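You operate a simulated robot arm through the tools that you are given. There is no shell and no other tool.

The job below is to be done with a simulated robot arm. You get a single attempt, and the scene is never put back.

## Task
Glue the teal sheet on the board in the frame and leave it under the weight.
Fine: blue brush and glue pot; brush back, lid on. Set down upright: blue brush. A coat counts when it lies all over at full strength: go over it till it gets no stronger.
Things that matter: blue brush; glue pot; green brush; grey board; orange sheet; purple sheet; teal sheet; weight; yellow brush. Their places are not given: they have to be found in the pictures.

Only the result counts: the job must be done as asked and must still hold three seconds after the hand-in. Knocking over, shifting, dropping, spilling or breaking anything else fails it. Lids that push on must go on centred and level and be pressed home; caps that screw on are set level and turned clockwise until they are tight. Flat cloth is picked up by pressing the open fingertips on it (5 to 10 N) and closing them slowly along it; thin cloth reads only 2 to 8 mm in the jaws.

## Robot
A 6-joint arm with a two-finger gripper, fixed in place. Base frame: the origin is on the floor under the middle of its stand, x ahead of it, y to its left, z up; the work surface is at about z = 0.9. Readings come in m, degrees, newtons and seconds.
It reaches about 1.572 m from its shoulder. Its first joint turns from -166.0 to 166.0 degrees. Payload 2.45 kg.
The TCP is the grasp point between the finger pads, 0.02 m short of the fingertips. In the tool frame z runs along the fingers and y along their closing line. The gripper opens to 0.14 m; its body begins 0.168 m behind the TCP.
Orientation is that of the tool frame in the base frame, as a unit quaternion [x, y, z, w]. With the fingers straight down and closing along the base's y, the tool's x points along the base's -x, its y along +y and its z along -z.

## Interface
- The arm moves only by the tool servo_tool. Its argument "series" is a list of rows, each a list of 7 numbers: the shift along the base's x, y, z in m, then the turn, a rotation vector about the base's x, y, z in degrees, then the opening, from 0 (shut) to 1 (fully open). In form: [[tx, ty, tz, wx, wy, wz, hand], ...]. A call has 1 to 20 rows; each row shifts and turns the commanded pose from where the row before left it. Each row takes 0.2 s and may step no farther than 0.05 m and 8.6 degrees from the row before; otherwise, or with a gripper value out of range, the whole call is refused. A pose out of reach is approached as far as the arm can. The call stops where the force on the tool passes 40 N (or 10 N more than at its start, if that is more) or the arm is blocked; 0.2 s more then pass. Each finger travels about 0.045 m/s and halts on what it meets, pressing with about 39 N; the grip force reading is that of the motor and also rises with nothing between the fingers. The clock runs only during rows and for 0.2 s after the last one: add rows that do not move to give the fingers time. The reply holds the time, the measured pose of the TCP, the force on the tool along the base axes, the opening and the grip force, in the units named above and with some noise, with the torque about the TCP (base axes, N m) and any sound that the robot's microphone picked up.
- Cameras (640 x 400 px; columns grow to the right, rows downward): "scene" is fixed at [0.2219, 0.5002, 1.4716]; the picture's right is [-0.02, -1.00, 0.00], its down [-0.46, 0.01, -0.89] and it looks along [0.89, -0.02, -0.46] (base axes); focal length 319 px, centre (320, 200). "wrist" rides on the gripper at [0.078, 0.011, -0.209] in the tool frame; the picture's right is [-0.14, 0.99, 0.00], its down [-0.92, -0.13, -0.37] and it looks along [-0.36, -0.05, 0.93] (tool axes); focal length 280 px, centre (320, 200).
- snapshot(camera): a new picture of that camera. The clock stands still meanwhile.
- measure_at(camera, pixels): for up to 12 pixels [column, row] of the newest picture of that camera ("zoom" is the newest enlarged one), the place [x, y, z] in the base frame of the surface seen there, good to about 0.002 m. The clock stands still meanwhile.
- close_up(camera, box): a new picture of the part [left, top, right, bottom] of that camera's present view, enlarged. The clock stands still meanwhile.
- job_done(): hands the job in; it is judged then, once.

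Unless the task says otherwise, let go and move clear before handing in.

The tools are called after "Call:" as a command line: name --pt "numbers of a row" for each row, then --argument value for the rest, lists and objects as JSON in quotes. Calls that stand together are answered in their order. servo_tool: Moves the arm, as the interface text tells. Its arguments: {"type":"object","properties":{"series":{"type":"array"}},"required":["series"]} The other tools are called the same way: snapshot (camera) takes a picture; measure_at (camera, pixels) gives the place of the surface under pixels of a picture; close_up (camera, box) takes an enlarged picture of a part of a camera's view; job_done () hands the job in.

At the start:

```text
time: 0.0
tool_pos: [0.6521, 0.2894, 1.3311]
orientation: [-0.001, 1.0, 0.001, 0.0]
wrist_force: [0.5, 0.4, 0.0]
moment: [-0.01, 0.0, 0.01]
width: 0.1399
gripper_force: 0.1
```

scene: 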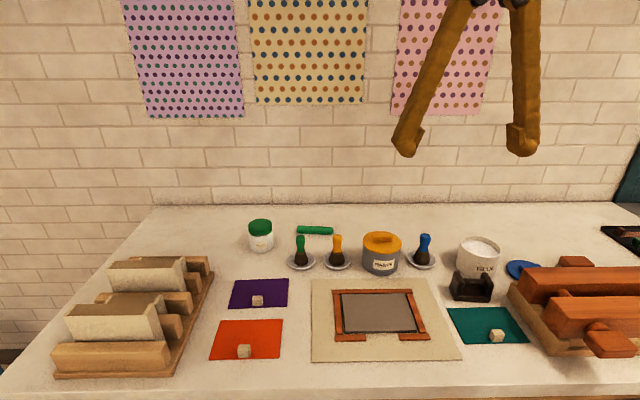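
wrist: 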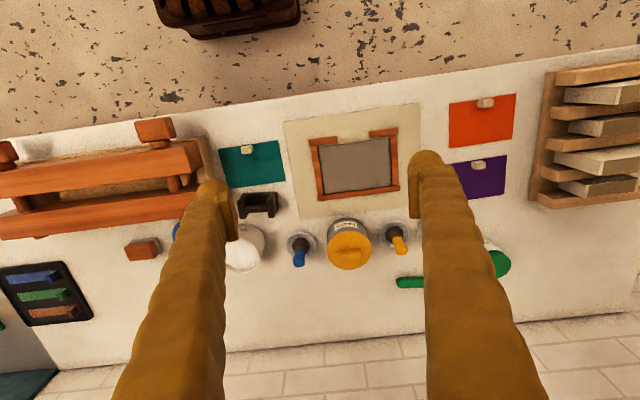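

The scene shows the grey board in a frame near (377,312), the teal sheet near (487,325), the blue brush near (424,250), the open glue pot near (478,253) and a blue lid near (522,270). I will take enlarged pictures to look at the details.

Call:
close_up --camera "scene" --box '[400, 220, 640, 370]'

Call:
close_up --camera "scene" --box '[220, 210, 460, 360]'

Call:
close_up --camera "wrist" --box '[0, 80, 320, 280]'

Call:
close_up --camera "scene" --box '[40, 230, 280, 380]'

```text
2.67 times, centred on (520, 295) of scene
```

zoom: 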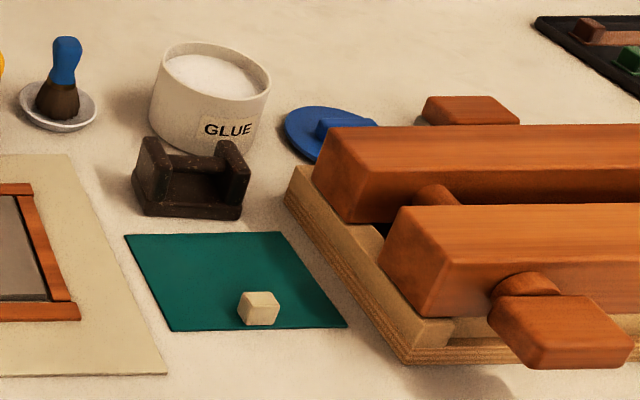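

```text
2.67 times, centred on (340, 285) of scene
```

zoom: 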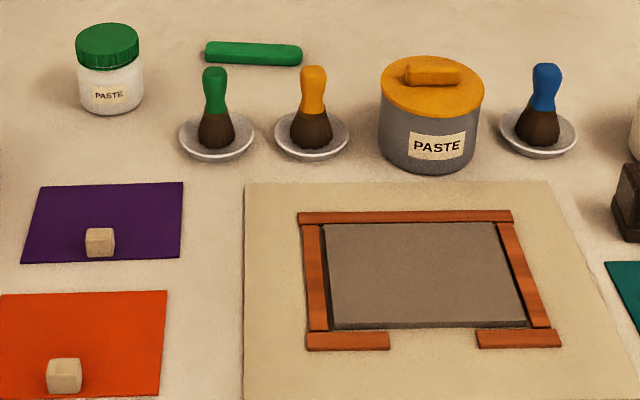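

```text
2.00 times, centred on (160, 180) of wrist
```

zoom: 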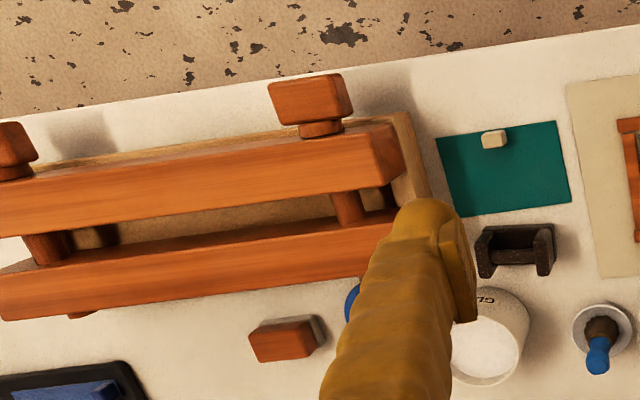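

```text
2.67 times, centred on (160, 305) of scene
```

zoom: 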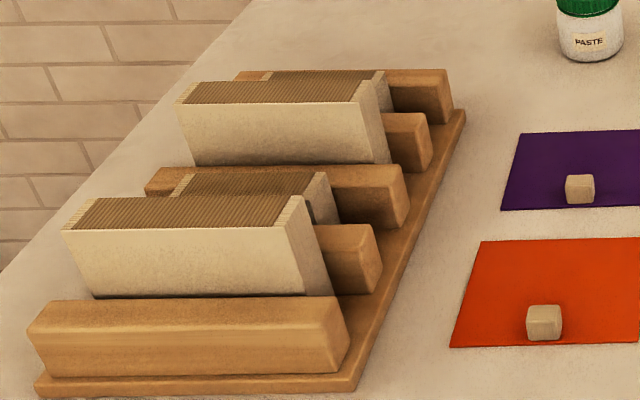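

The dark U-shaped block at (471,288) is probably the weight, and the cream cubes sit on the sheets. I will measure key points on these things.

Call:
close_up --camera "scene" --box '[400, 220, 560, 320]'

Call:
snapshot --camera "scene"

Call:
measure_at --camera "scene" --pixels '[[447, 308], [505, 308], [529, 342], [465, 343], [497, 331], [497, 337], [341, 294], [407, 294], [418, 331], [345, 332], [378, 312], [440, 290]]'

Call:
measure_at --camera "scene" --pixels '[[425, 235], [424, 248], [421, 260], [480, 246], [461, 243], [498, 246], [520, 268], [456, 275], [487, 277], [471, 289], [472, 281], [535, 271]]'

```text
4.00 times, centred on (480, 270) of scene
```

zoom: 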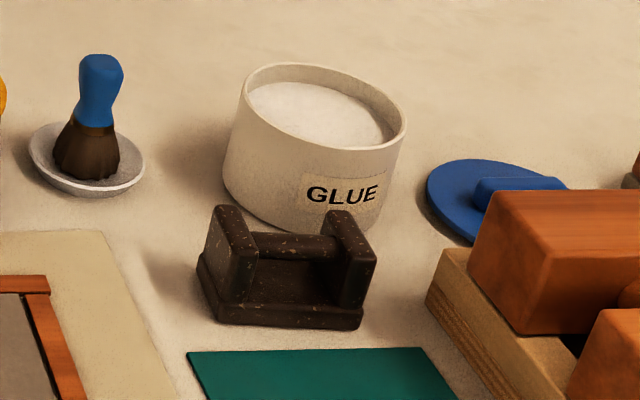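

```text
taken
```

scene: 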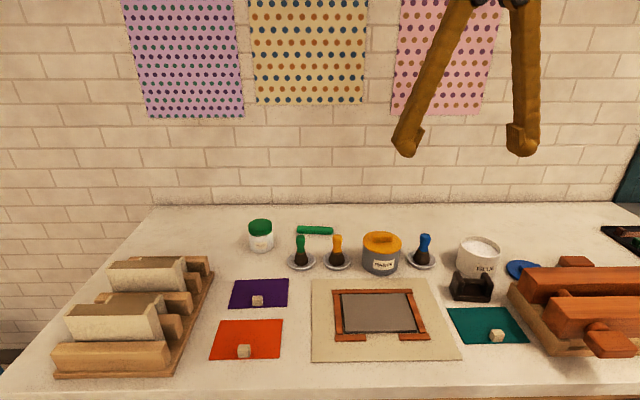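

```text
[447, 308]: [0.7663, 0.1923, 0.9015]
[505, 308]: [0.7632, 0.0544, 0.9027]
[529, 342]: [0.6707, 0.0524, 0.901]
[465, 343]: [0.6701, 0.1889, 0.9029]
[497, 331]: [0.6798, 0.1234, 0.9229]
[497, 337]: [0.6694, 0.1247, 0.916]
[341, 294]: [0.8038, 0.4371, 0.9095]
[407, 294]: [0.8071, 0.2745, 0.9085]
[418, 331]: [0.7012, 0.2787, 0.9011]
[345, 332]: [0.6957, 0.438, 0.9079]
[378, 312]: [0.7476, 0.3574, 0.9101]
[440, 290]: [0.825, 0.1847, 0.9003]
```

```text
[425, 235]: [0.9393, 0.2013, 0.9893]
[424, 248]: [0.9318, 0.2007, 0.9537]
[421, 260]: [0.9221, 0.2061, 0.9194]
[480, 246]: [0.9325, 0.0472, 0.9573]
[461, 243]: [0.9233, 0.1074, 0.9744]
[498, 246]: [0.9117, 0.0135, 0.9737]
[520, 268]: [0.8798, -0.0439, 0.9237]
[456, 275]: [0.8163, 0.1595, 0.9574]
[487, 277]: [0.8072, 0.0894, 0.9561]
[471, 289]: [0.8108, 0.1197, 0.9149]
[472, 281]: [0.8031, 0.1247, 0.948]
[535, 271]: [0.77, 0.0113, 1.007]
```

The teal sheet spans about x 0.67–0.766 and y 0.05–0.19. The board spans about x 0.70–0.806 and y 0.275–0.438, with its top near z 0.91. I will move the hand closer for overhead views.

Call:
servo_tool --pt "0.0 -0.03 -0.04 0 0 0 1" --pt "0.0 -0.03 -0.04 0 0 0 1" --pt "0.0 -0.03 -0.04 0 0 0 1" --pt "0.0 -0.03 -0.03 0 0 0 1" --pt "0.0 -0.0 0 0 0 0 1"

Call:
snapshot --camera "wrist"

```text
time: 1.2
tool_pos: [0.6516, 0.1706, 1.1812]
orientation: [-0.001, 1.0, 0.001, 0.0]
wrist_force: [-0.4, -0.1, 0.8]
moment: [0.01, 0.02, -0.01]
width: 0.1399
gripper_force: 0.0
```

```text
taken
```

wrist: 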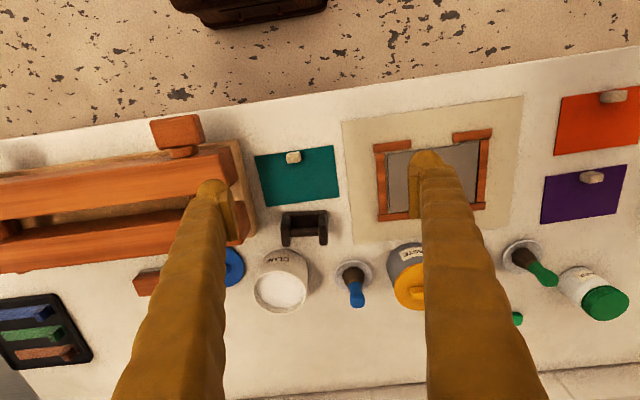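

The fingers now frame the sheet (295,175), weight (305,228), pot (281,280) and brush (355,280). I will enlarge that part and measure it.

Call:
close_up --camera "wrist" --box '[230, 130, 390, 230]'

Call:
close_up --camera "wrist" --box '[240, 200, 432, 320]'

Call:
close_up --camera "wrist" --box '[340, 90, 532, 210]'

Call:
measure_at --camera "wrist" --pixels '[[256, 157], [333, 147], [339, 197], [263, 205], [293, 157], [384, 156], [480, 142], [473, 200], [482, 132], [377, 146], [380, 180], [383, 217]]'

Call:
measure_at --camera "wrist" --pixels '[[285, 217], [323, 214], [305, 238], [303, 218], [282, 290], [258, 272], [306, 268], [262, 304], [302, 300], [352, 268], [357, 300], [236, 262]]'

```text
4.00 times, centred on (310, 180) of wrist
```

zoom: 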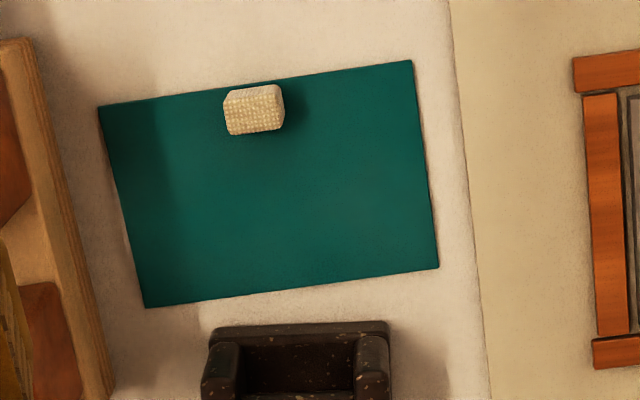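

```text
3.33 times, centred on (336, 260) of wrist
```

zoom: 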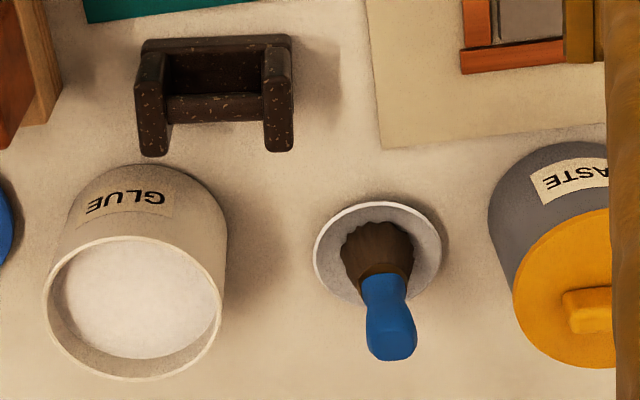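

```text
3.33 times, centred on (436, 150) of wrist
```

zoom: 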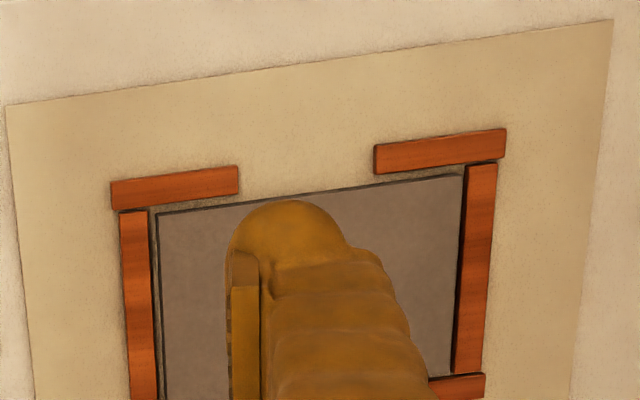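

```text
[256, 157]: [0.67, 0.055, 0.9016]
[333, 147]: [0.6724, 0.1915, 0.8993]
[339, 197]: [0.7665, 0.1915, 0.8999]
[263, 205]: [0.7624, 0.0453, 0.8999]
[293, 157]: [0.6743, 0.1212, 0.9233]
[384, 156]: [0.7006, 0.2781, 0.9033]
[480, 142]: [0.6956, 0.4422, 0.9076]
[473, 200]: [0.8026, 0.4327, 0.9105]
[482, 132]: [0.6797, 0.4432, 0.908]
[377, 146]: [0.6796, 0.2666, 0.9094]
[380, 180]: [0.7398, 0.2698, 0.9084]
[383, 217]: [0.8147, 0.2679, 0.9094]
```

```text
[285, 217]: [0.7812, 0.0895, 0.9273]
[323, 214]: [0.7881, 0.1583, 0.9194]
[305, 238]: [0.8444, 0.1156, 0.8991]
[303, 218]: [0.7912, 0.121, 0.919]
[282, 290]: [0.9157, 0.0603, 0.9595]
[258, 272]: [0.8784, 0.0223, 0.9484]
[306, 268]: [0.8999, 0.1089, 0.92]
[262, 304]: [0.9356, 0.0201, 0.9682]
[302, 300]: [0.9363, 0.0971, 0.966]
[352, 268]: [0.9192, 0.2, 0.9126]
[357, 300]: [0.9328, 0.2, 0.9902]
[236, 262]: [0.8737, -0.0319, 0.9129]
```

The cube on the sheet is at about (0.674, 0.121) with its top at z 0.923, and the brush handle top is near (0.935, 0.200, 0.990). I will move over the brush with a narrowed opening to look at it from close by.

Call:
servo_tool --pt "0.04 0.005 -0.01 0 0 0 0.45" --pt "0.04 0.005 -0.015 0 0 0 0.45" --pt "0.04 0.005 -0.015 0 0 0 0.45" --pt "0.04 0.005 -0.015 0 0 0 0.45" --pt "0.04 0.005 -0.015 0 0 0 0.45" --pt "0.04 0.005 -0.015 0 0 0 0.45" --pt "0.03 0.0 -0.015 0 0 0 0.45" --pt "0 0 0 0 0 0 0.45" --pt "0 0 0 0 0 0 0.45"

Call:
snapshot --camera "wrist"

Call:
snapshot --camera "scene"

```text
time: 3.2
tool_pos: [0.9215, 0.1998, 1.0785]
orientation: [0.0, 1.0, 0.0, 0.0]
wrist_force: [0.0, 0.6, 0.6]
moment: [-0.03, 0.0, 0.01]
width: 0.063
gripper_force: 0.1
```

```text
taken
```

wrist: 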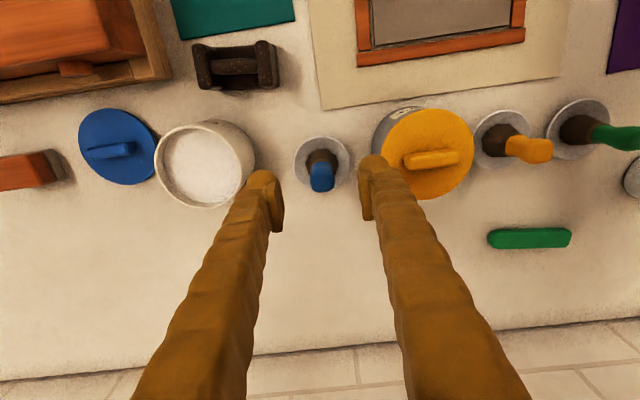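

```text
taken
```

scene: 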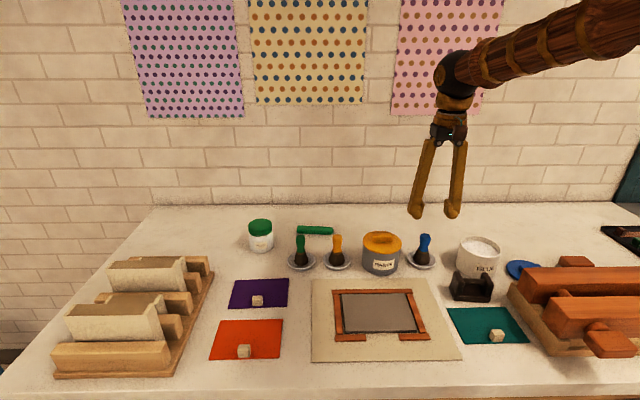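

The wrist picture now shows the brush at (321,175) in its dish, the pot at (205,165) and the lid at (117,147). I will measure them all.

Call:
measure_at --camera "wrist" --pixels '[[321, 183], [321, 168], [321, 158], [300, 158], [345, 158], [322, 140], [205, 165], [157, 165], [253, 160], [205, 122], [200, 205], [388, 150]]'

Call:
measure_at --camera "wrist" --pixels '[[80, 138], [156, 150], [118, 110], [120, 183], [109, 150], [109, 152], [90, 153], [129, 147], [236, 65], [203, 63], [268, 60], [236, 80]]'

Call:
close_up --camera "wrist" --box '[60, 30, 380, 230]'

```text
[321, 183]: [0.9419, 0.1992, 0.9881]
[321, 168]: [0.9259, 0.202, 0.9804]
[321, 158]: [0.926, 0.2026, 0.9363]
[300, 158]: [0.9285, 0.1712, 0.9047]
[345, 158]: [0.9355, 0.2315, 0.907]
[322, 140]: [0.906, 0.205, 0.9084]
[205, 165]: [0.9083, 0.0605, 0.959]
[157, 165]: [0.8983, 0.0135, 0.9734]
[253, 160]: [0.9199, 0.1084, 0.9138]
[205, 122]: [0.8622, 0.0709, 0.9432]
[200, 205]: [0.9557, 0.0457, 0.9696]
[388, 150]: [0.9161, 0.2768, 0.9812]
```

```text
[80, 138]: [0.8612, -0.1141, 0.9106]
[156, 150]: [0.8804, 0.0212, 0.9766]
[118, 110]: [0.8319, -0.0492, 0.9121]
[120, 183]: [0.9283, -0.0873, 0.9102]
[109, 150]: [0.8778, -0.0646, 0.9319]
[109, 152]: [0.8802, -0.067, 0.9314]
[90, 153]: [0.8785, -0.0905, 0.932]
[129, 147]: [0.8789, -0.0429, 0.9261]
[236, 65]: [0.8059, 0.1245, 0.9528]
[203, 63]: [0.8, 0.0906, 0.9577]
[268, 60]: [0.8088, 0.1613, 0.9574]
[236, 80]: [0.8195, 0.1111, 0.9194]
```

```text
2.00 times, centred on (220, 130) of wrist
```

zoom: 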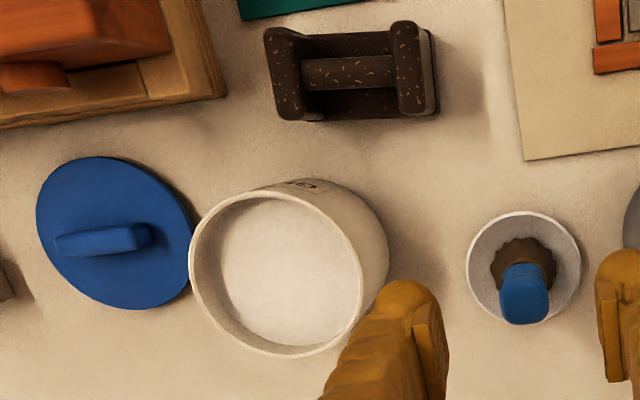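

The brush stands in its dish at about (0.936, 0.201) with its top at z 0.989, the pot rim is centred near y 0.060 at z 0.974, and the lid lies near (0.879, -0.067). I will narrow the fingers and come down just above the brush handle.

Call:
servo_tool --pt "0.0145 0.001 0 0 0 0 0.33" --pt "0 0 -0.02 0 0 0 0.33" --pt "0 0 -0.02 0 0 0 0.33" --pt "0 0 -0.02 0 0 0 0.33" --pt "0 0 0 0 0 0 0.33" --pt "0 0 0 0 0 0 0.33"

Call:
close_up --camera "wrist" --box '[200, 80, 440, 230]'

Call:
close_up --camera "scene" --box '[360, 190, 488, 270]'

```text
time: 4.6
tool_pos: [0.9373, 0.2018, 1.0194]
orientation: [-0.001, 1.0, 0.0, 0.0]
wrist_force: [0.0, 0.7, -0.3]
moment: [0.0, 0.02, 0.02]
width: 0.046
gripper_force: 0.1
```

```text
2.67 times, centred on (320, 155) of wrist
```

zoom: 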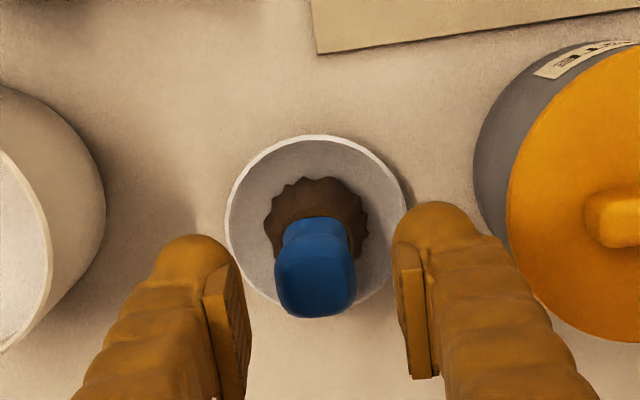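

```text
5.00 times, centred on (424, 230) of scene
```

zoom: 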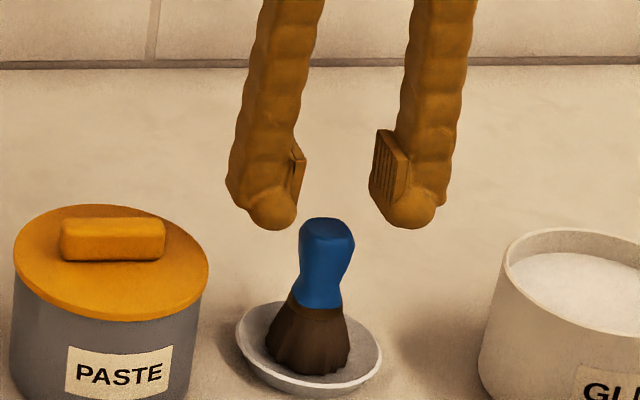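

The fingers straddle the blue handle, with the paste pot on the left and the glue pot on the right of the enlarged picture. I will check the clearances by measuring the paste lid edge, fingers and handle.

Call:
measure_at --camera "zoom" --pixels '[[204, 270], [190, 295], [240, 190], [300, 170], [375, 180], [430, 200], [327, 232], [327, 250], [322, 270], [316, 295], [310, 320], [305, 360]]'

```text
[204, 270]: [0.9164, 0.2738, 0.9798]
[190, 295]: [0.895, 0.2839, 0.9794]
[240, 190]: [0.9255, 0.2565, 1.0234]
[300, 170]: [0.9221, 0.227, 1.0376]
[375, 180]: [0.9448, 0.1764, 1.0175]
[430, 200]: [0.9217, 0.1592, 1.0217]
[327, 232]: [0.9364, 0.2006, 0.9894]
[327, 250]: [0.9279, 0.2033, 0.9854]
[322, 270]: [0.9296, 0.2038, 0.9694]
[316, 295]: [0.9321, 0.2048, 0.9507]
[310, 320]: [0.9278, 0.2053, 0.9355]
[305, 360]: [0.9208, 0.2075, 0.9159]
```

The paste lid edge is at y 0.272 and the finger's outer side is at 0.257, so there is room. I will lower to the handle and close slowly.

Call:
servo_tool --pt "0.0005 -0.001 -0.012 0 0 0 0.33" --pt "0 0 -0.012 0 0 0 0.33" --pt "0 0 -0.012 0 0 0 0.33" --pt "0 0 -0.01 0 0 0 0.33" --pt "0 0 0 0 0 0 0.33"

Call:
close_up --camera "scene" --box '[360, 190, 488, 270]'

```text
time: 5.8
tool_pos: [0.9364, 0.2, 0.9745]
orientation: [0.0, 1.0, 0.0, -0.001]
wrist_force: [0.9, -0.3, 0.1]
moment: [-0.04, 0.03, 0.01]
width: 0.0463
gripper_force: 0.0
```

```text
5.00 times, centred on (424, 230) of scene
```

zoom: 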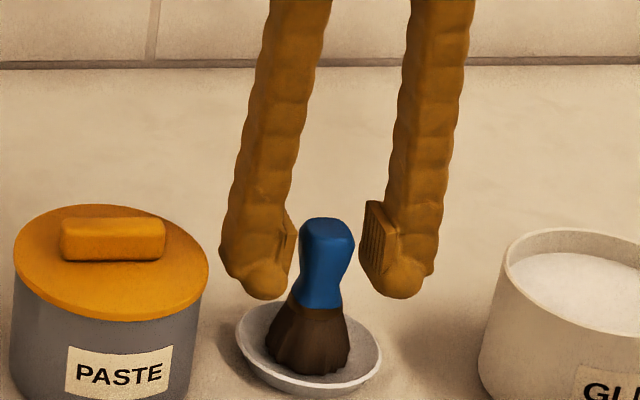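

The pads straddle the blue handle above the bristles with no contact felt. I will close gently onto it.

Call:
servo_tool --pt "0 0 0 0 0 0 0.25" --pt "0 0 0 0 0 0 0.2" --pt "0 0 0 0 0 0 0.15" --pt "0 0 0 0 0 0 0.1" --pt "0 0 0 0 0 0 0.05" --pt "0 0 0 0 0 0 0.0" --pt "0 0 0 0 0 0 0.0"

Call:
close_up --camera "scene" --box '[360, 190, 488, 270]'

Call:
close_up --camera "wrist" --box '[200, 80, 440, 230]'

```text
time: 7.4
tool_pos: [0.9373, 0.2005, 0.9756]
orientation: [0.0, 1.0, 0.0, 0.0]
wrist_force: [-0.8, 0.4, 0.3]
moment: [0.02, -0.01, -0.04]
width: 0.0266
gripper_force: 38.5
```

```text
5.00 times, centred on (424, 230) of scene
```

zoom: 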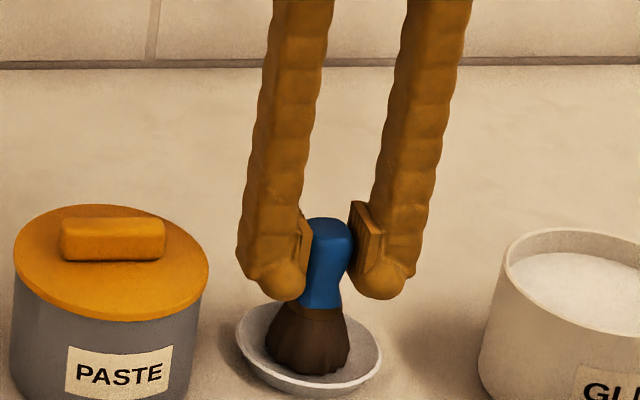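

```text
2.67 times, centred on (320, 155) of wrist
```

zoom: 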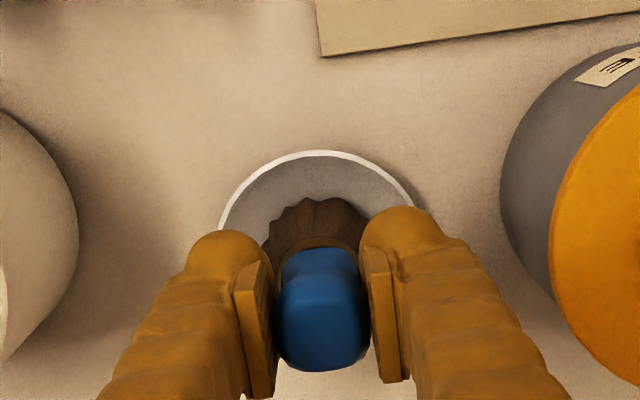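

The brush is gripped at width 0.027 with 38.5 N. I will note this TCP pose, (0.937, 0.200, 0.975), for putting the brush back, and lift it straight up.

Call:
servo_tool --pt "0 0 0.01 0 0 0 0.0" --pt "0 0 0.02 0 0 0 0.0" --pt "0 0 0.03 0 0 0 0.0" --pt "0 0 0.04 0 0 0 0.0" --pt "0 0 0 0 0 0 0.0"

Call:
close_up --camera "scene" --box '[360, 165, 520, 265]'

Call:
snapshot --camera "wrist"

```text
time: 8.6
tool_pos: [0.9361, 0.1983, 1.0763]
orientation: [-0.001, 1.0, 0.001, 0.0]
wrist_force: [-0.1, 0.5, -1.3]
moment: [0.0, -0.01, 0.0]
width: 0.0266
gripper_force: 38.9
```

```text
4.00 times, centred on (440, 215) of scene
```

zoom: 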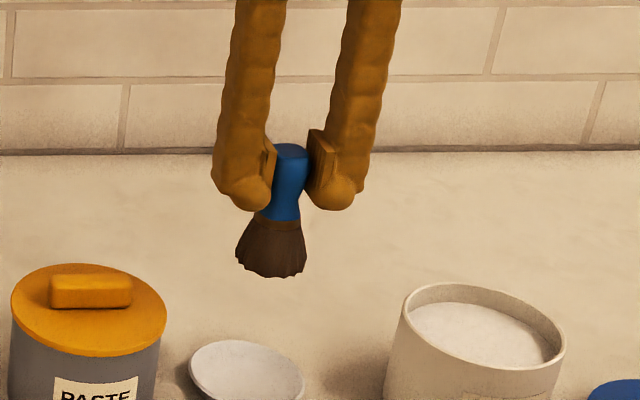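

```text
taken
```

wrist: 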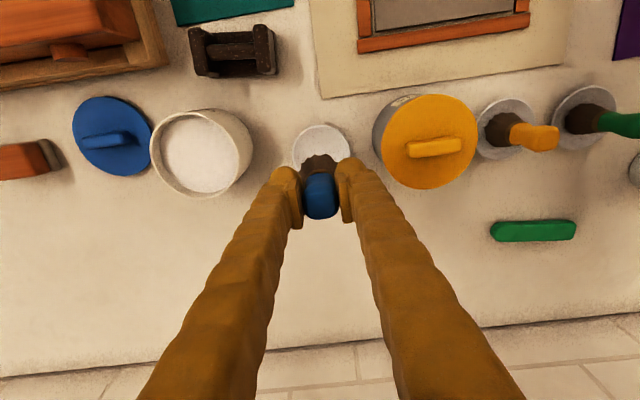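

The brush came out of the dish and is held upright. I will measure the bristle tips and the pot rim in the wrist picture.

Call:
measure_at --camera "zoom" --pixels '[[270, 272], [245, 262], [298, 268], [290, 152], [285, 200], [272, 240], [245, 370], [485, 330], [410, 320], [560, 350], [482, 285], [470, 360]]'

Call:
measure_at --camera "wrist" --pixels '[[152, 150], [170, 117], [200, 110], [232, 135], [239, 165], [218, 192], [180, 190], [160, 172], [200, 150], [322, 145], [297, 145], [347, 145]]'

```text
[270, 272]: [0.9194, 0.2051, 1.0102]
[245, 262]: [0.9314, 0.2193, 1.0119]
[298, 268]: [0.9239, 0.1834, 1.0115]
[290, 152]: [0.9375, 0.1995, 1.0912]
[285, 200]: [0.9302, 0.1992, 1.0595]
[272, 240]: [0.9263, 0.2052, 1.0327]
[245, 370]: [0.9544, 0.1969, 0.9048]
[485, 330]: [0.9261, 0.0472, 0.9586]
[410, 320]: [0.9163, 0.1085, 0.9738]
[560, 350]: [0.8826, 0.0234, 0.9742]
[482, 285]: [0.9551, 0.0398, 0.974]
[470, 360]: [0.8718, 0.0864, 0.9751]
```

```text
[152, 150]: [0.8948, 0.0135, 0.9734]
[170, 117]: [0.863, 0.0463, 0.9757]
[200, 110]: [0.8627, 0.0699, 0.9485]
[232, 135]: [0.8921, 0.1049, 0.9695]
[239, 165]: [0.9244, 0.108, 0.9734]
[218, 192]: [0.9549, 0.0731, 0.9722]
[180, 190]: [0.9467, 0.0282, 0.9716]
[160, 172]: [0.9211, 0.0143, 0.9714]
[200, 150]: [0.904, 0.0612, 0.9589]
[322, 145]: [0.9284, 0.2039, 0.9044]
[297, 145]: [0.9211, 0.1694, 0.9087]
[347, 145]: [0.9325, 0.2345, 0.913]
```

The bristle tips hang 0.067 below the TCP, and the pot rim fits a circle centred at (0.911, 0.061) with the glue surface at z 0.959. I will carry the brush over the pot and then dip it slowly.

Call:
servo_tool --pt "-0.006 -0.03 0.0 0 0 0 0.0" --pt "-0.006 -0.036 0.0 0 0 0 0.0" --pt "-0.007 -0.036 0.0 0 0 0 0.0" --pt "-0.006 -0.0355 0.0 0 0 0 0.0" --pt "0 0 0 0 0 0 0.0"

Call:
close_up --camera "scene" --box '[400, 180, 560, 280]'

```text
time: 9.8
tool_pos: [0.9133, 0.0615, 1.0764]
orientation: [0.001, 1.0, 0.0, 0.0]
wrist_force: [1.1, 0.2, -0.4]
moment: [0.01, -0.01, -0.03]
width: 0.0266
gripper_force: 38.7
```

```text
4.00 times, centred on (480, 230) of scene
```

zoom: 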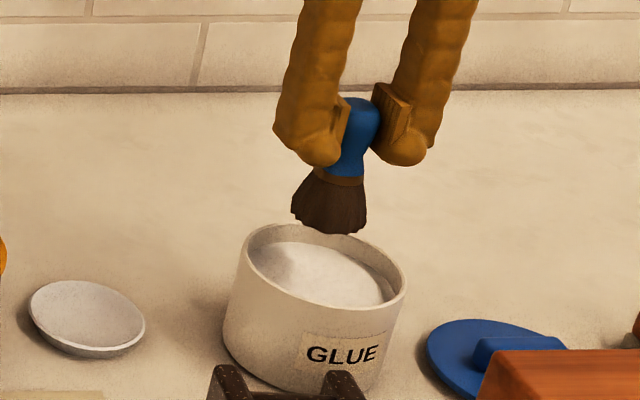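

The brush hangs above the middle of the glue pot. I will lower it about 1.2 cm into the glue and wait.

Call:
servo_tool --pt "-0.001 0 -0.015 0 0 0 0.0" --pt "0 0 -0.015 0 0 0 0.0" --pt "0 0 -0.012 0 0 0 0.0" --pt "0 0 -0.01 0 0 0 0.0" --pt "0 0 -0.01 0 0 0 0.0" --pt "0 0 0 0 0 0 0.0" --pt "0 0 0 0 0 0 0.0" --pt "0 0 0 0 0 0 0.0"

Call:
close_up --camera "scene" --box '[400, 180, 560, 280]'

```text
time: 11.0
tool_pos: [0.9125, 0.061, 1.0195]
orientation: [0.0, 1.0, 0.001, 0.003]
wrist_force: [-0.6, -0.1, 7.6]
moment: [-0.03, 0.06, 0.02]
width: 0.0266
gripper_force: 39.1
stopped in row 6: the force on the tool passed its limit at 77 N (the readings are from after the stop); the commanded pose is now the measured one
```

```text
4.00 times, centred on (480, 230) of scene
```

zoom: 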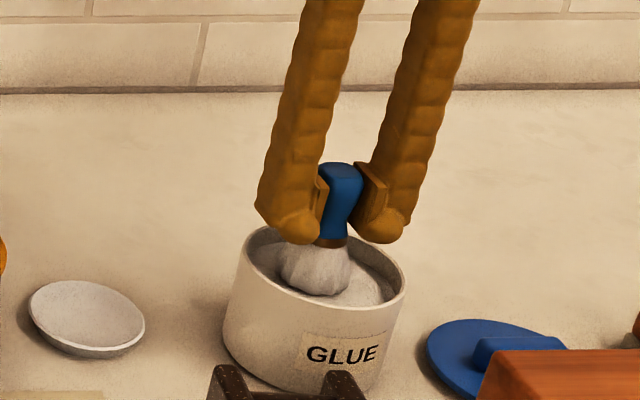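

The brush met the solid glue bed at a TCP height of about 1.02 and the bristles are now white, so it is loaded. I will raise it and check that it did not slip or tilt.

Call:
servo_tool --pt "0 0 0.005 0 0 0 0.0" --pt "0 0 0.01 0 0 0 0.0" --pt "0 0 0.02 0 0 0 0.0" --pt "0 0 0.03 0 0 0 0.0" --pt "0 0 0.02 0 0 0 0.0" --pt "0 0 0 0 0 0 0.0"

Call:
close_up --camera "scene" --box '[400, 165, 560, 265]'

Call:
snapshot --camera "wrist"

```text
time: 12.4
tool_pos: [0.9119, 0.0613, 1.1049]
orientation: [0.0, 1.0, 0.0, 0.002]
wrist_force: [0.6, 0.1, -0.8]
moment: [0.0, 0.01, 0.0]
width: 0.0264
gripper_force: 38.6
```

```text
4.00 times, centred on (480, 215) of scene
```

zoom: 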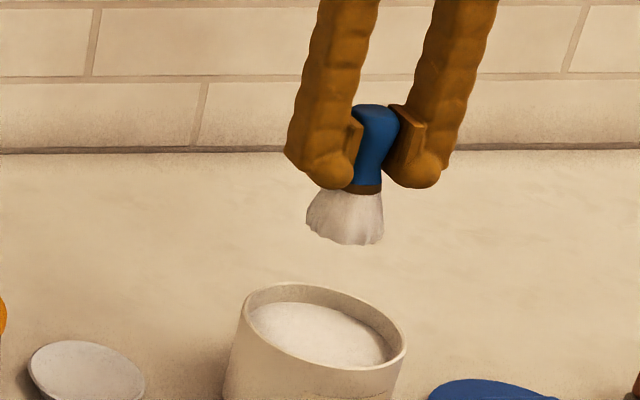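

```text
taken
```

wrist: 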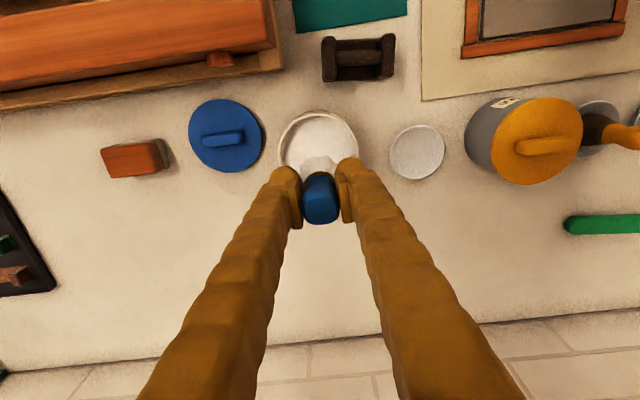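

The bristles are white and the pot has not moved; the handle stands slightly higher between the fingers. I will measure how much the brush slid.

Call:
measure_at --camera "zoom" --pixels '[[376, 110], [378, 130], [366, 185], [365, 189], [345, 241], [315, 232], [380, 238], [360, 244], [343, 215], [245, 330], [405, 350], [320, 285]]'

Call:
close_up --camera "wrist" --box '[240, 90, 400, 230]'

```text
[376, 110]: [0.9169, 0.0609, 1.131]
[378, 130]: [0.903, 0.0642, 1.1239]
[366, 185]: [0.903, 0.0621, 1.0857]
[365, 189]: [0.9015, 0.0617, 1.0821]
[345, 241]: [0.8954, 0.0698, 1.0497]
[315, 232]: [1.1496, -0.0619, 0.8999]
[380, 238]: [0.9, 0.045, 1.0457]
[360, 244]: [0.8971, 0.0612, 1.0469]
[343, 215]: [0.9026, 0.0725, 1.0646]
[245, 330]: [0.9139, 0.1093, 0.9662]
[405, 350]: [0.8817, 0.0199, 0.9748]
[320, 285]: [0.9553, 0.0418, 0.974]
```

```text
2.86 times, centred on (320, 160) of wrist
```

zoom: 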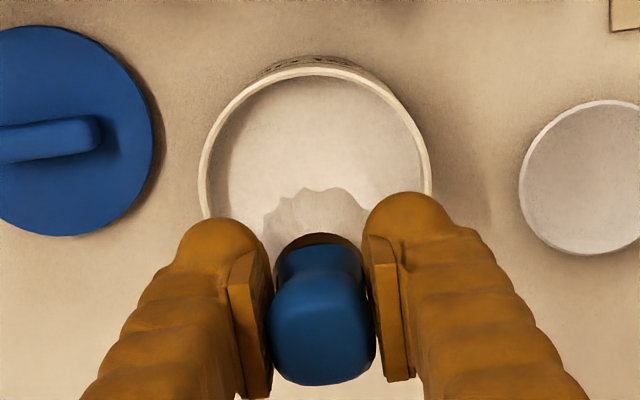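

The brush slid about 1 cm up in the grip, so the bristle tips now hang 0.058 below the TCP, and it is still upright. I will carry it toward the board and stop behind it to look at the board edges.

Call:
servo_tool --pt "-0.02 0.03 0.0 0 0 0 0.0" --pt "-0.02 0.035 0.0 0 0 0 0.0" --pt "-0.02 0.035 0.0 0 0 0 0.0" --pt "0 0.035 0.0 0 0 0 0.0" --pt "0 0.035 0 0 0 0 0.0" --pt "0 0.035 0 0 0 0 0.0" --pt "0 0.035 0 0 0 0 0.0" --pt "0 0.035 0 0 0 0 0.0" --pt "0 0 0 0 0 0 0.0"

Call:
snapshot --camera "wrist"

Call:
snapshot --camera "scene"

```text
time: 14.4
tool_pos: [0.8532, 0.3385, 1.1059]
orientation: [0.0, 1.0, 0.0, 0.001]
wrist_force: [-0.1, 0.5, -0.8]
moment: [0.0, 0.01, -0.02]
width: 0.0265
gripper_force: 39.2
```

```text
taken
```

wrist: 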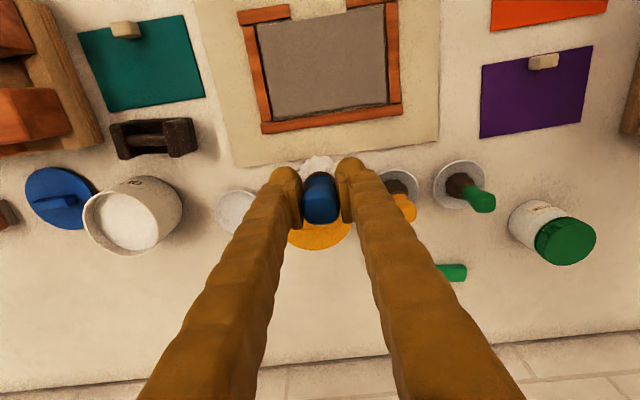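

```text
taken
```

scene: 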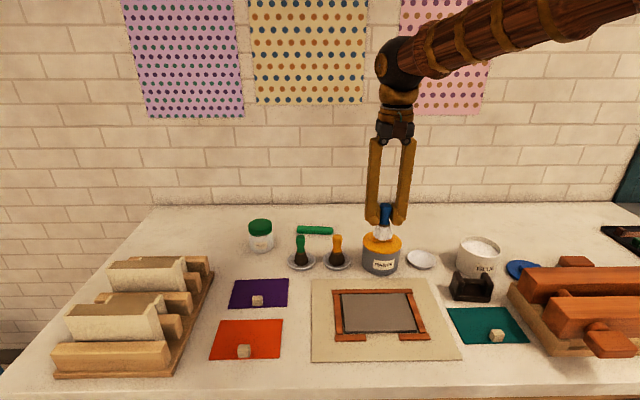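

The board is now fully visible between (258,25) and (387,105) in the wrist picture. I will enlarge it and measure board and frame edges.

Call:
close_up --camera "wrist" --box '[220, 0, 428, 130]'

Call:
measure_at --camera "wrist" --pixels '[[259, 26], [272, 116], [385, 102], [383, 8], [320, 60], [264, 126], [330, 121], [394, 105], [246, 60], [254, 60], [393, 50], [388, 50]]'

```text
3.08 times, centred on (324, 65) of wrist
```

zoom: 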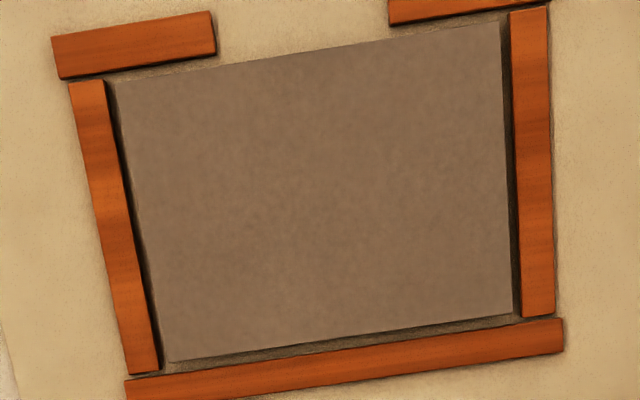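

```text
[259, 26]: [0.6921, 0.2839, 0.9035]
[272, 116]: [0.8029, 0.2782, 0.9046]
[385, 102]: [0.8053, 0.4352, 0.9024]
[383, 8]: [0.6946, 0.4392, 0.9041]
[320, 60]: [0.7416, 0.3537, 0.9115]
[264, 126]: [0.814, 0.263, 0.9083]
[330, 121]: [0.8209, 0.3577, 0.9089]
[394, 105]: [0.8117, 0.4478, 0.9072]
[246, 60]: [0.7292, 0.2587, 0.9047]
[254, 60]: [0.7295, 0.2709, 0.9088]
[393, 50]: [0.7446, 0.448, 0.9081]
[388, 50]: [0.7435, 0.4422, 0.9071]
```

The board's corners in the enlarged picture are near (118,84), (170,360), (511,313) and (499,22). I will measure points just inside those corners and edges.

Call:
measure_at --camera "zoom" --pixels '[[122, 88], [174, 354], [507, 308], [495, 27], [145, 220], [505, 170], [310, 56], [340, 332], [131, 220], [517, 170], [345, 352], [300, 55]]'

```text
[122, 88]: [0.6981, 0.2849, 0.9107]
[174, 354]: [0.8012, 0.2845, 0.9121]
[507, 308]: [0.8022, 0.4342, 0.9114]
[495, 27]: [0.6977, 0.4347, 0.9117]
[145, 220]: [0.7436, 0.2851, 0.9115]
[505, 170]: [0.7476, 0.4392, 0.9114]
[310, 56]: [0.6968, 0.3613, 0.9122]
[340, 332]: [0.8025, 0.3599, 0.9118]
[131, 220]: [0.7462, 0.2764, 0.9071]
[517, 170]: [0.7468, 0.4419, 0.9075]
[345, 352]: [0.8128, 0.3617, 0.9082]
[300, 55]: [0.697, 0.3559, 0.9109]
```

The board spans x 0.697–0.803 and y 0.283–0.438 with its top at z 0.9115, about 3 mm above the frame strips. I will bring the brush over its near right corner and stop a centimetre above it.

Call:
servo_tool --pt "-0.036 -0.011 -0.01 0 0 0 0.0" --pt "-0.036 -0.011 -0.02 0 0 0 0.0" --pt "-0.036 -0.011 -0.03 0 0 0 0.0" --pt "-0.035 -0.0095 -0.03 0 0 0 0.0" --pt "0 0 -0.025 0 0 0 0.0" --pt "0 0 -0.01 0 0 0 0.0" --pt "0 0 0 0 0 0 0.0"

Call:
close_up --camera "scene" --box '[320, 240, 480, 340]'

```text
time: 16.0
tool_pos: [0.7096, 0.2949, 0.9773]
orientation: [0.0, 1.0, -0.001, 0.002]
wrist_force: [0.4, 0.1, -0.5]
moment: [-0.01, -0.02, 0.03]
width: 0.0265
gripper_force: 39.4
```

```text
4.00 times, centred on (400, 290) of scene
```

zoom: 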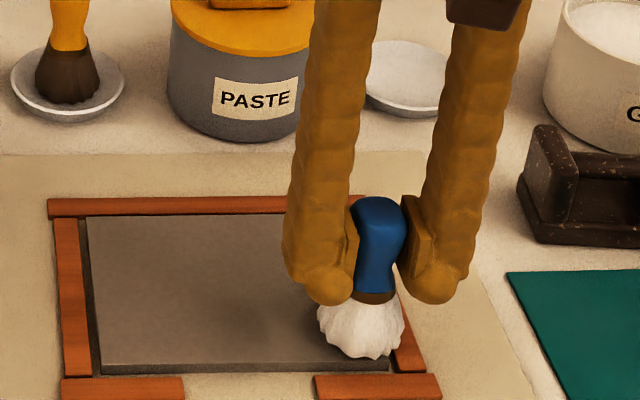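

The white bristles hover just above the board's near right corner. I will lower in small steps until a light contact force shows.

Call:
servo_tool --pt "0 0 -0.002 0 0 0 0.0" --pt "0 0 -0.002 0 0 0 0.0" --pt "0 0 -0.0015 0 0 0 0.0" --pt "0 0 -0.001 0 0 0 0.0" --pt "0 0 0 0 0 0 0.0"

Call:
close_up --camera "scene" --box '[320, 240, 480, 340]'

```text
time: 17.2
tool_pos: [0.7099, 0.2958, 0.9723]
orientation: [0.0, 1.0, -0.001, 0.003]
wrist_force: [-1.0, -0.3, 0.4]
moment: [-0.03, 0.04, -0.02]
width: 0.0266
gripper_force: 39.0
```

```text
4.00 times, centred on (400, 290) of scene
```

zoom: 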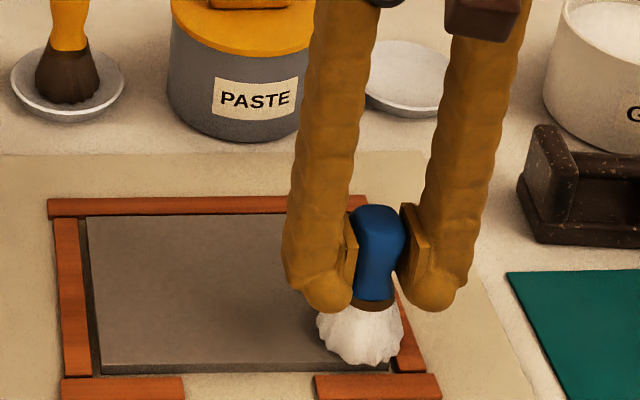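

The force is still near zero at TCP z 0.972. I will continue lowering by a millimetre per row.

Call:
servo_tool --pt "0 0 -0.001 0 0 0 0.0" --pt "0 0 -0.001 0 0 0 0.0" --pt "0 0 -0.001 0 0 0 0.0" --pt "0 0 0 0 0 0 0.0"

```text
time: 18.1
tool_pos: [0.7091, 0.2953, 0.9709]
orientation: [0.001, 1.0, 0.001, 0.004]
wrist_force: [-2.8, 0.9, 11.9]
moment: [-0.04, 0.17, -0.03]
width: 0.0265
gripper_force: 39.0
stopped in row 4: the force on the tool passed its limit at 42 N (the readings are from after the stop); the commanded pose is now the measured one
```

The bristles now touch the board, at 11.9 N after the stop. I will ease up slightly and read the force before stroking.

Call:
servo_tool --pt "0 0 0.0004 0 0 0 0.0" --pt "0 0 0 0 0 0 0.0"

Call:
close_up --camera "scene" --box '[320, 240, 480, 340]'

```text
time: 18.8
tool_pos: [0.711, 0.2949, 0.9724]
orientation: [0.0, 1.0, 0.001, 0.003]
wrist_force: [0.8, -3.9, 19.7]
moment: [-0.15, -0.07, -0.02]
width: 0.0264
gripper_force: 38.9
```

```text
4.00 times, centred on (400, 290) of scene
```

zoom: 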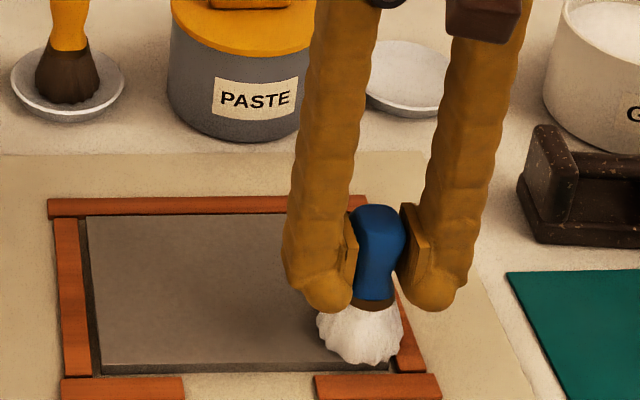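

The contact force is 19.7 N, which is more than needed. I will raise another 0.8 mm.

Call:
servo_tool --pt "0 0 0.0004 0 0 0 0.0" --pt "0 0 0.0004 0 0 0 0.0" --pt "0 0 0 0 0 0 0.0"

```text
time: 19.6
tool_pos: [0.71, 0.2961, 0.9713]
orientation: [0.0, 1.0, -0.001, 0.003]
wrist_force: [0.9, 1.0, 4.6]
moment: [0.06, -0.06, -0.01]
width: 0.0267
gripper_force: 39.0
```

The contact is now light at 4.6 N. I will stroke along +y near the front edge of the board.

Call:
servo_tool --pt "0 0.013 0 0 0 0 0.0" --pt "0 0.013 0 0 0 0 0.0" --pt "0 0.013 0 0 0 0 0.0" --pt "0 0.013 0 0 0 0 0.0" --pt "0 0.013 0 0 0 0 0.0" --pt "0 0.013 0 0 0 0 0.0" --pt "0 0.013 0 0 0 0 0.0"

Call:
close_up --camera "scene" --box '[320, 240, 480, 340]'

```text
time: 21.1
tool_pos: [0.7091, 0.386, 0.9713]
orientation: [-0.001, 1.0, 0.002, 0.004]
wrist_force: [0.1, 0.3, -0.1]
moment: [0.01, 0.01, -0.02]
width: 0.0267
gripper_force: 38.9
```

```text
4.00 times, centred on (400, 290) of scene
```

zoom: 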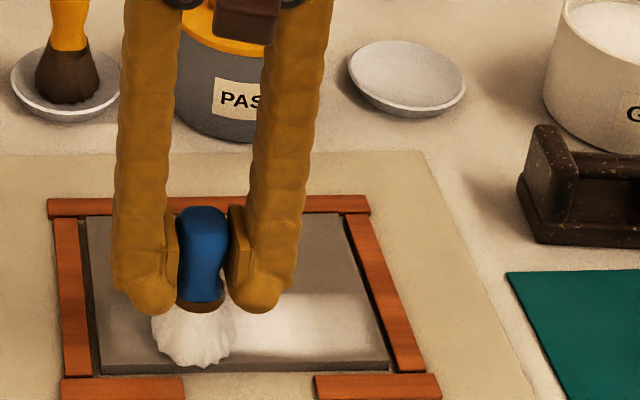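

A white band of glue shows behind the brush, but the force fell to zero. I will lower slightly and finish the stroke to the far end.

Call:
servo_tool --pt "0 0.01 -0.0004 0 0 0 0.0" --pt "0 0.012 -0.0004 0 0 0 0.0" --pt "0 0.01 0 0 0 0 0.0" --pt "0 0.009 0 0 0 0 0.0" --pt "0 0 0 0 0 0 0.0"

Call:
close_up --camera "scene" --box '[320, 240, 480, 340]'

```text
time: 22.4
tool_pos: [0.7104, 0.4261, 0.9714]
orientation: [0.001, 1.0, 0.0, 0.004]
wrist_force: [-0.7, -1.5, 2.6]
moment: [-0.1, 0.09, 0.01]
width: 0.0266
gripper_force: 39.3
```

```text
4.00 times, centred on (400, 290) of scene
```

zoom: 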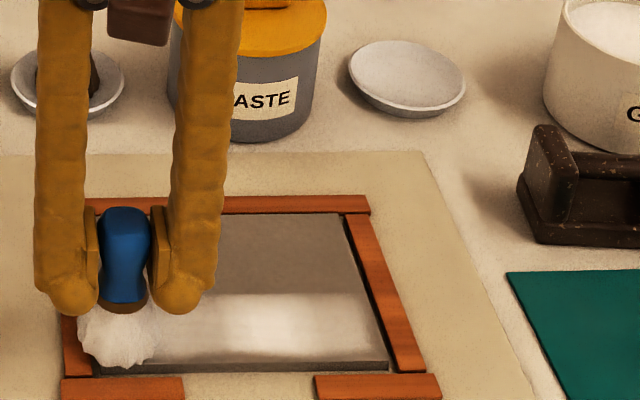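

The first lane is laid with varying strength, and the force is 2.6 N. I will shift one lane inward and sweep back along -y.

Call:
servo_tool --pt "0.01 0 0 0 0 0 0.0" --pt "0.01 0 0 0 0 0 0.0" --pt "0 -0.013 0 0 0 0 0.0" --pt "0 -0.013 0 0 0 0 0.0" --pt "0 -0.013 0 0 0 0 0.0" --pt "0 -0.013 0 0 0 0 0.0" --pt "0 -0.013 0 0 0 0 0.0" --pt "0 -0.013 0 0 0 0 0.0" --pt "0 -0.013 0 0 0 0 0.0" --pt "0 -0.013 0 0 0 0 0.0" --pt "0 -0.013 0 0 0 0 0.0" --pt "0 -0.013 0 0 0 0 0.0" --pt "0 0 0 0 0 0 0.0"

Call:
close_up --camera "scene" --box '[320, 240, 480, 340]'

```text
time: 25.1
tool_pos: [0.7311, 0.2957, 0.9719]
orientation: [0.0, 1.0, 0.001, 0.004]
wrist_force: [0.1, -0.1, 0.3]
moment: [-0.04, 0.0, 0.03]
width: 0.0264
gripper_force: 38.8
```

```text
4.00 times, centred on (400, 290) of scene
```

zoom: 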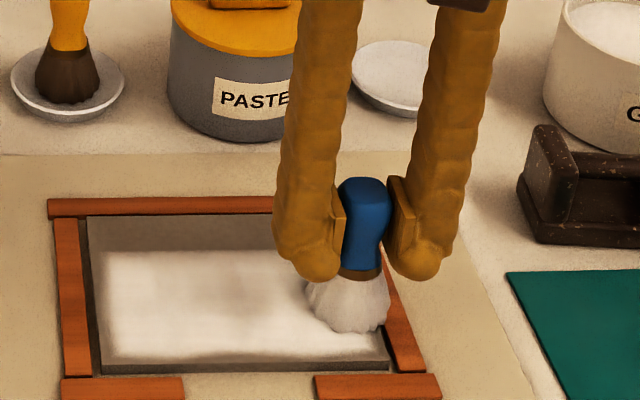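

The coat is building well over the front half; only a thin rim at the edges is still bare. I will continue with the next lanes, going slightly farther out at the ends.

Call:
servo_tool --pt "0 -0.005 -0.0004 0 0 0 0.0" --pt "0.01 0 0 0 0 0 0.0" --pt "0.01 0 0 0 0 0 0.0" --pt "0 0.014 0 0 0 0 0.0" --pt "0 0.014 0 0 0 0 0.0" --pt "0 0.014 0 0 0 0 0.0" --pt "0 0.014 0 0 0 0 0.0" --pt "0 0.014 0 0 0 0 0.0" --pt "0 0.014 0 0 0 0 0.0" --pt "0 0.014 0 0 0 0 0.0" --pt "0 0.014 0 0 0 0 0.0" --pt "0 0.014 0 0 0 0 0.0" --pt "0 0.014 0 0 0 0 0.0" --pt "0 0 0 0 0 0 0.0"

Call:
close_up --camera "scene" --box '[320, 240, 480, 340]'

```text
time: 28.1
tool_pos: [0.7491, 0.4326, 0.9709]
orientation: [0.0, 1.0, 0.0, 0.004]
wrist_force: [0.8, -3.7, 18.3]
moment: [-0.23, -0.05, -0.04]
width: 0.0267
gripper_force: 38.8
```

```text
4.00 times, centred on (400, 290) of scene
```

zoom: 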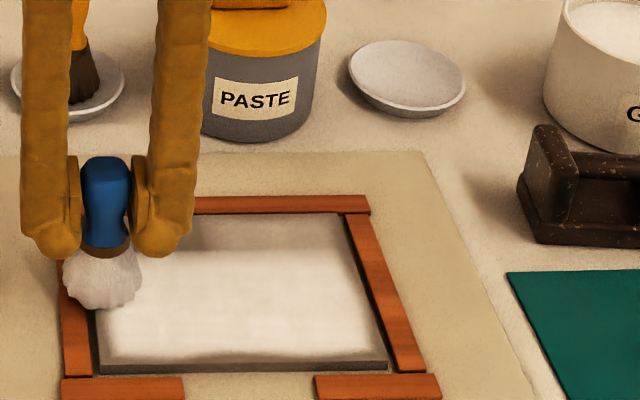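

The third lane is fainter and the bristles are turning brown again, so the brush is running dry; the force here is 18 N. I will ease up a little, do the next lane, and then load the brush again.

Call:
servo_tool --pt "0 0 0.0007 0 0 0 0.0" --pt "0.01 0 0 0 0 0 0.0" --pt "0.01 0 0 0 0 0 0.0" --pt "0 -0.014 0 0 0 0 0.0" --pt "0 -0.014 0 0 0 0 0.0" --pt "0 -0.014 0 0 0 0 0.0" --pt "0 -0.014 0 0 0 0 0.0" --pt "0 -0.014 0 0 0 0 0.0" --pt "0 -0.014 0 0 0 0 0.0" --pt "0 -0.014 0 0 0 0 0.0" --pt "0 -0.014 0 0 0 0 0.0" --pt "0 -0.014 0 0 0 0 0.0" --pt "0 -0.014 0 0 0 0 0.0" --pt "0 0 0 0 0 0 0.0"

Call:
close_up --camera "scene" --box '[320, 240, 480, 340]'

```text
time: 31.1
tool_pos: [0.7706, 0.292, 0.9712]
orientation: [0.0, 1.0, 0.001, 0.004]
wrist_force: [1.7, -0.3, 1.6]
moment: [-0.03, -0.03, 0.02]
width: 0.0265
gripper_force: 39.1
```

```text
4.00 times, centred on (400, 290) of scene
```

zoom: 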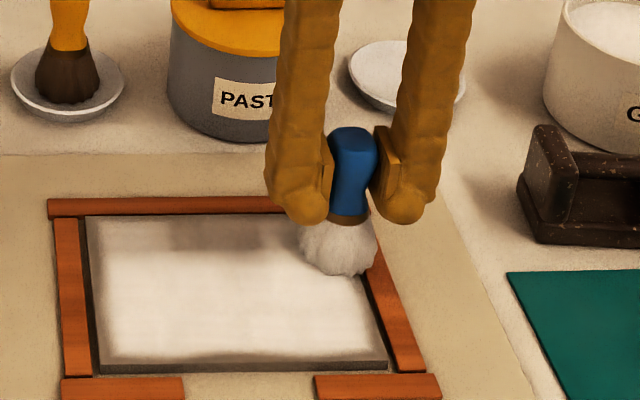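

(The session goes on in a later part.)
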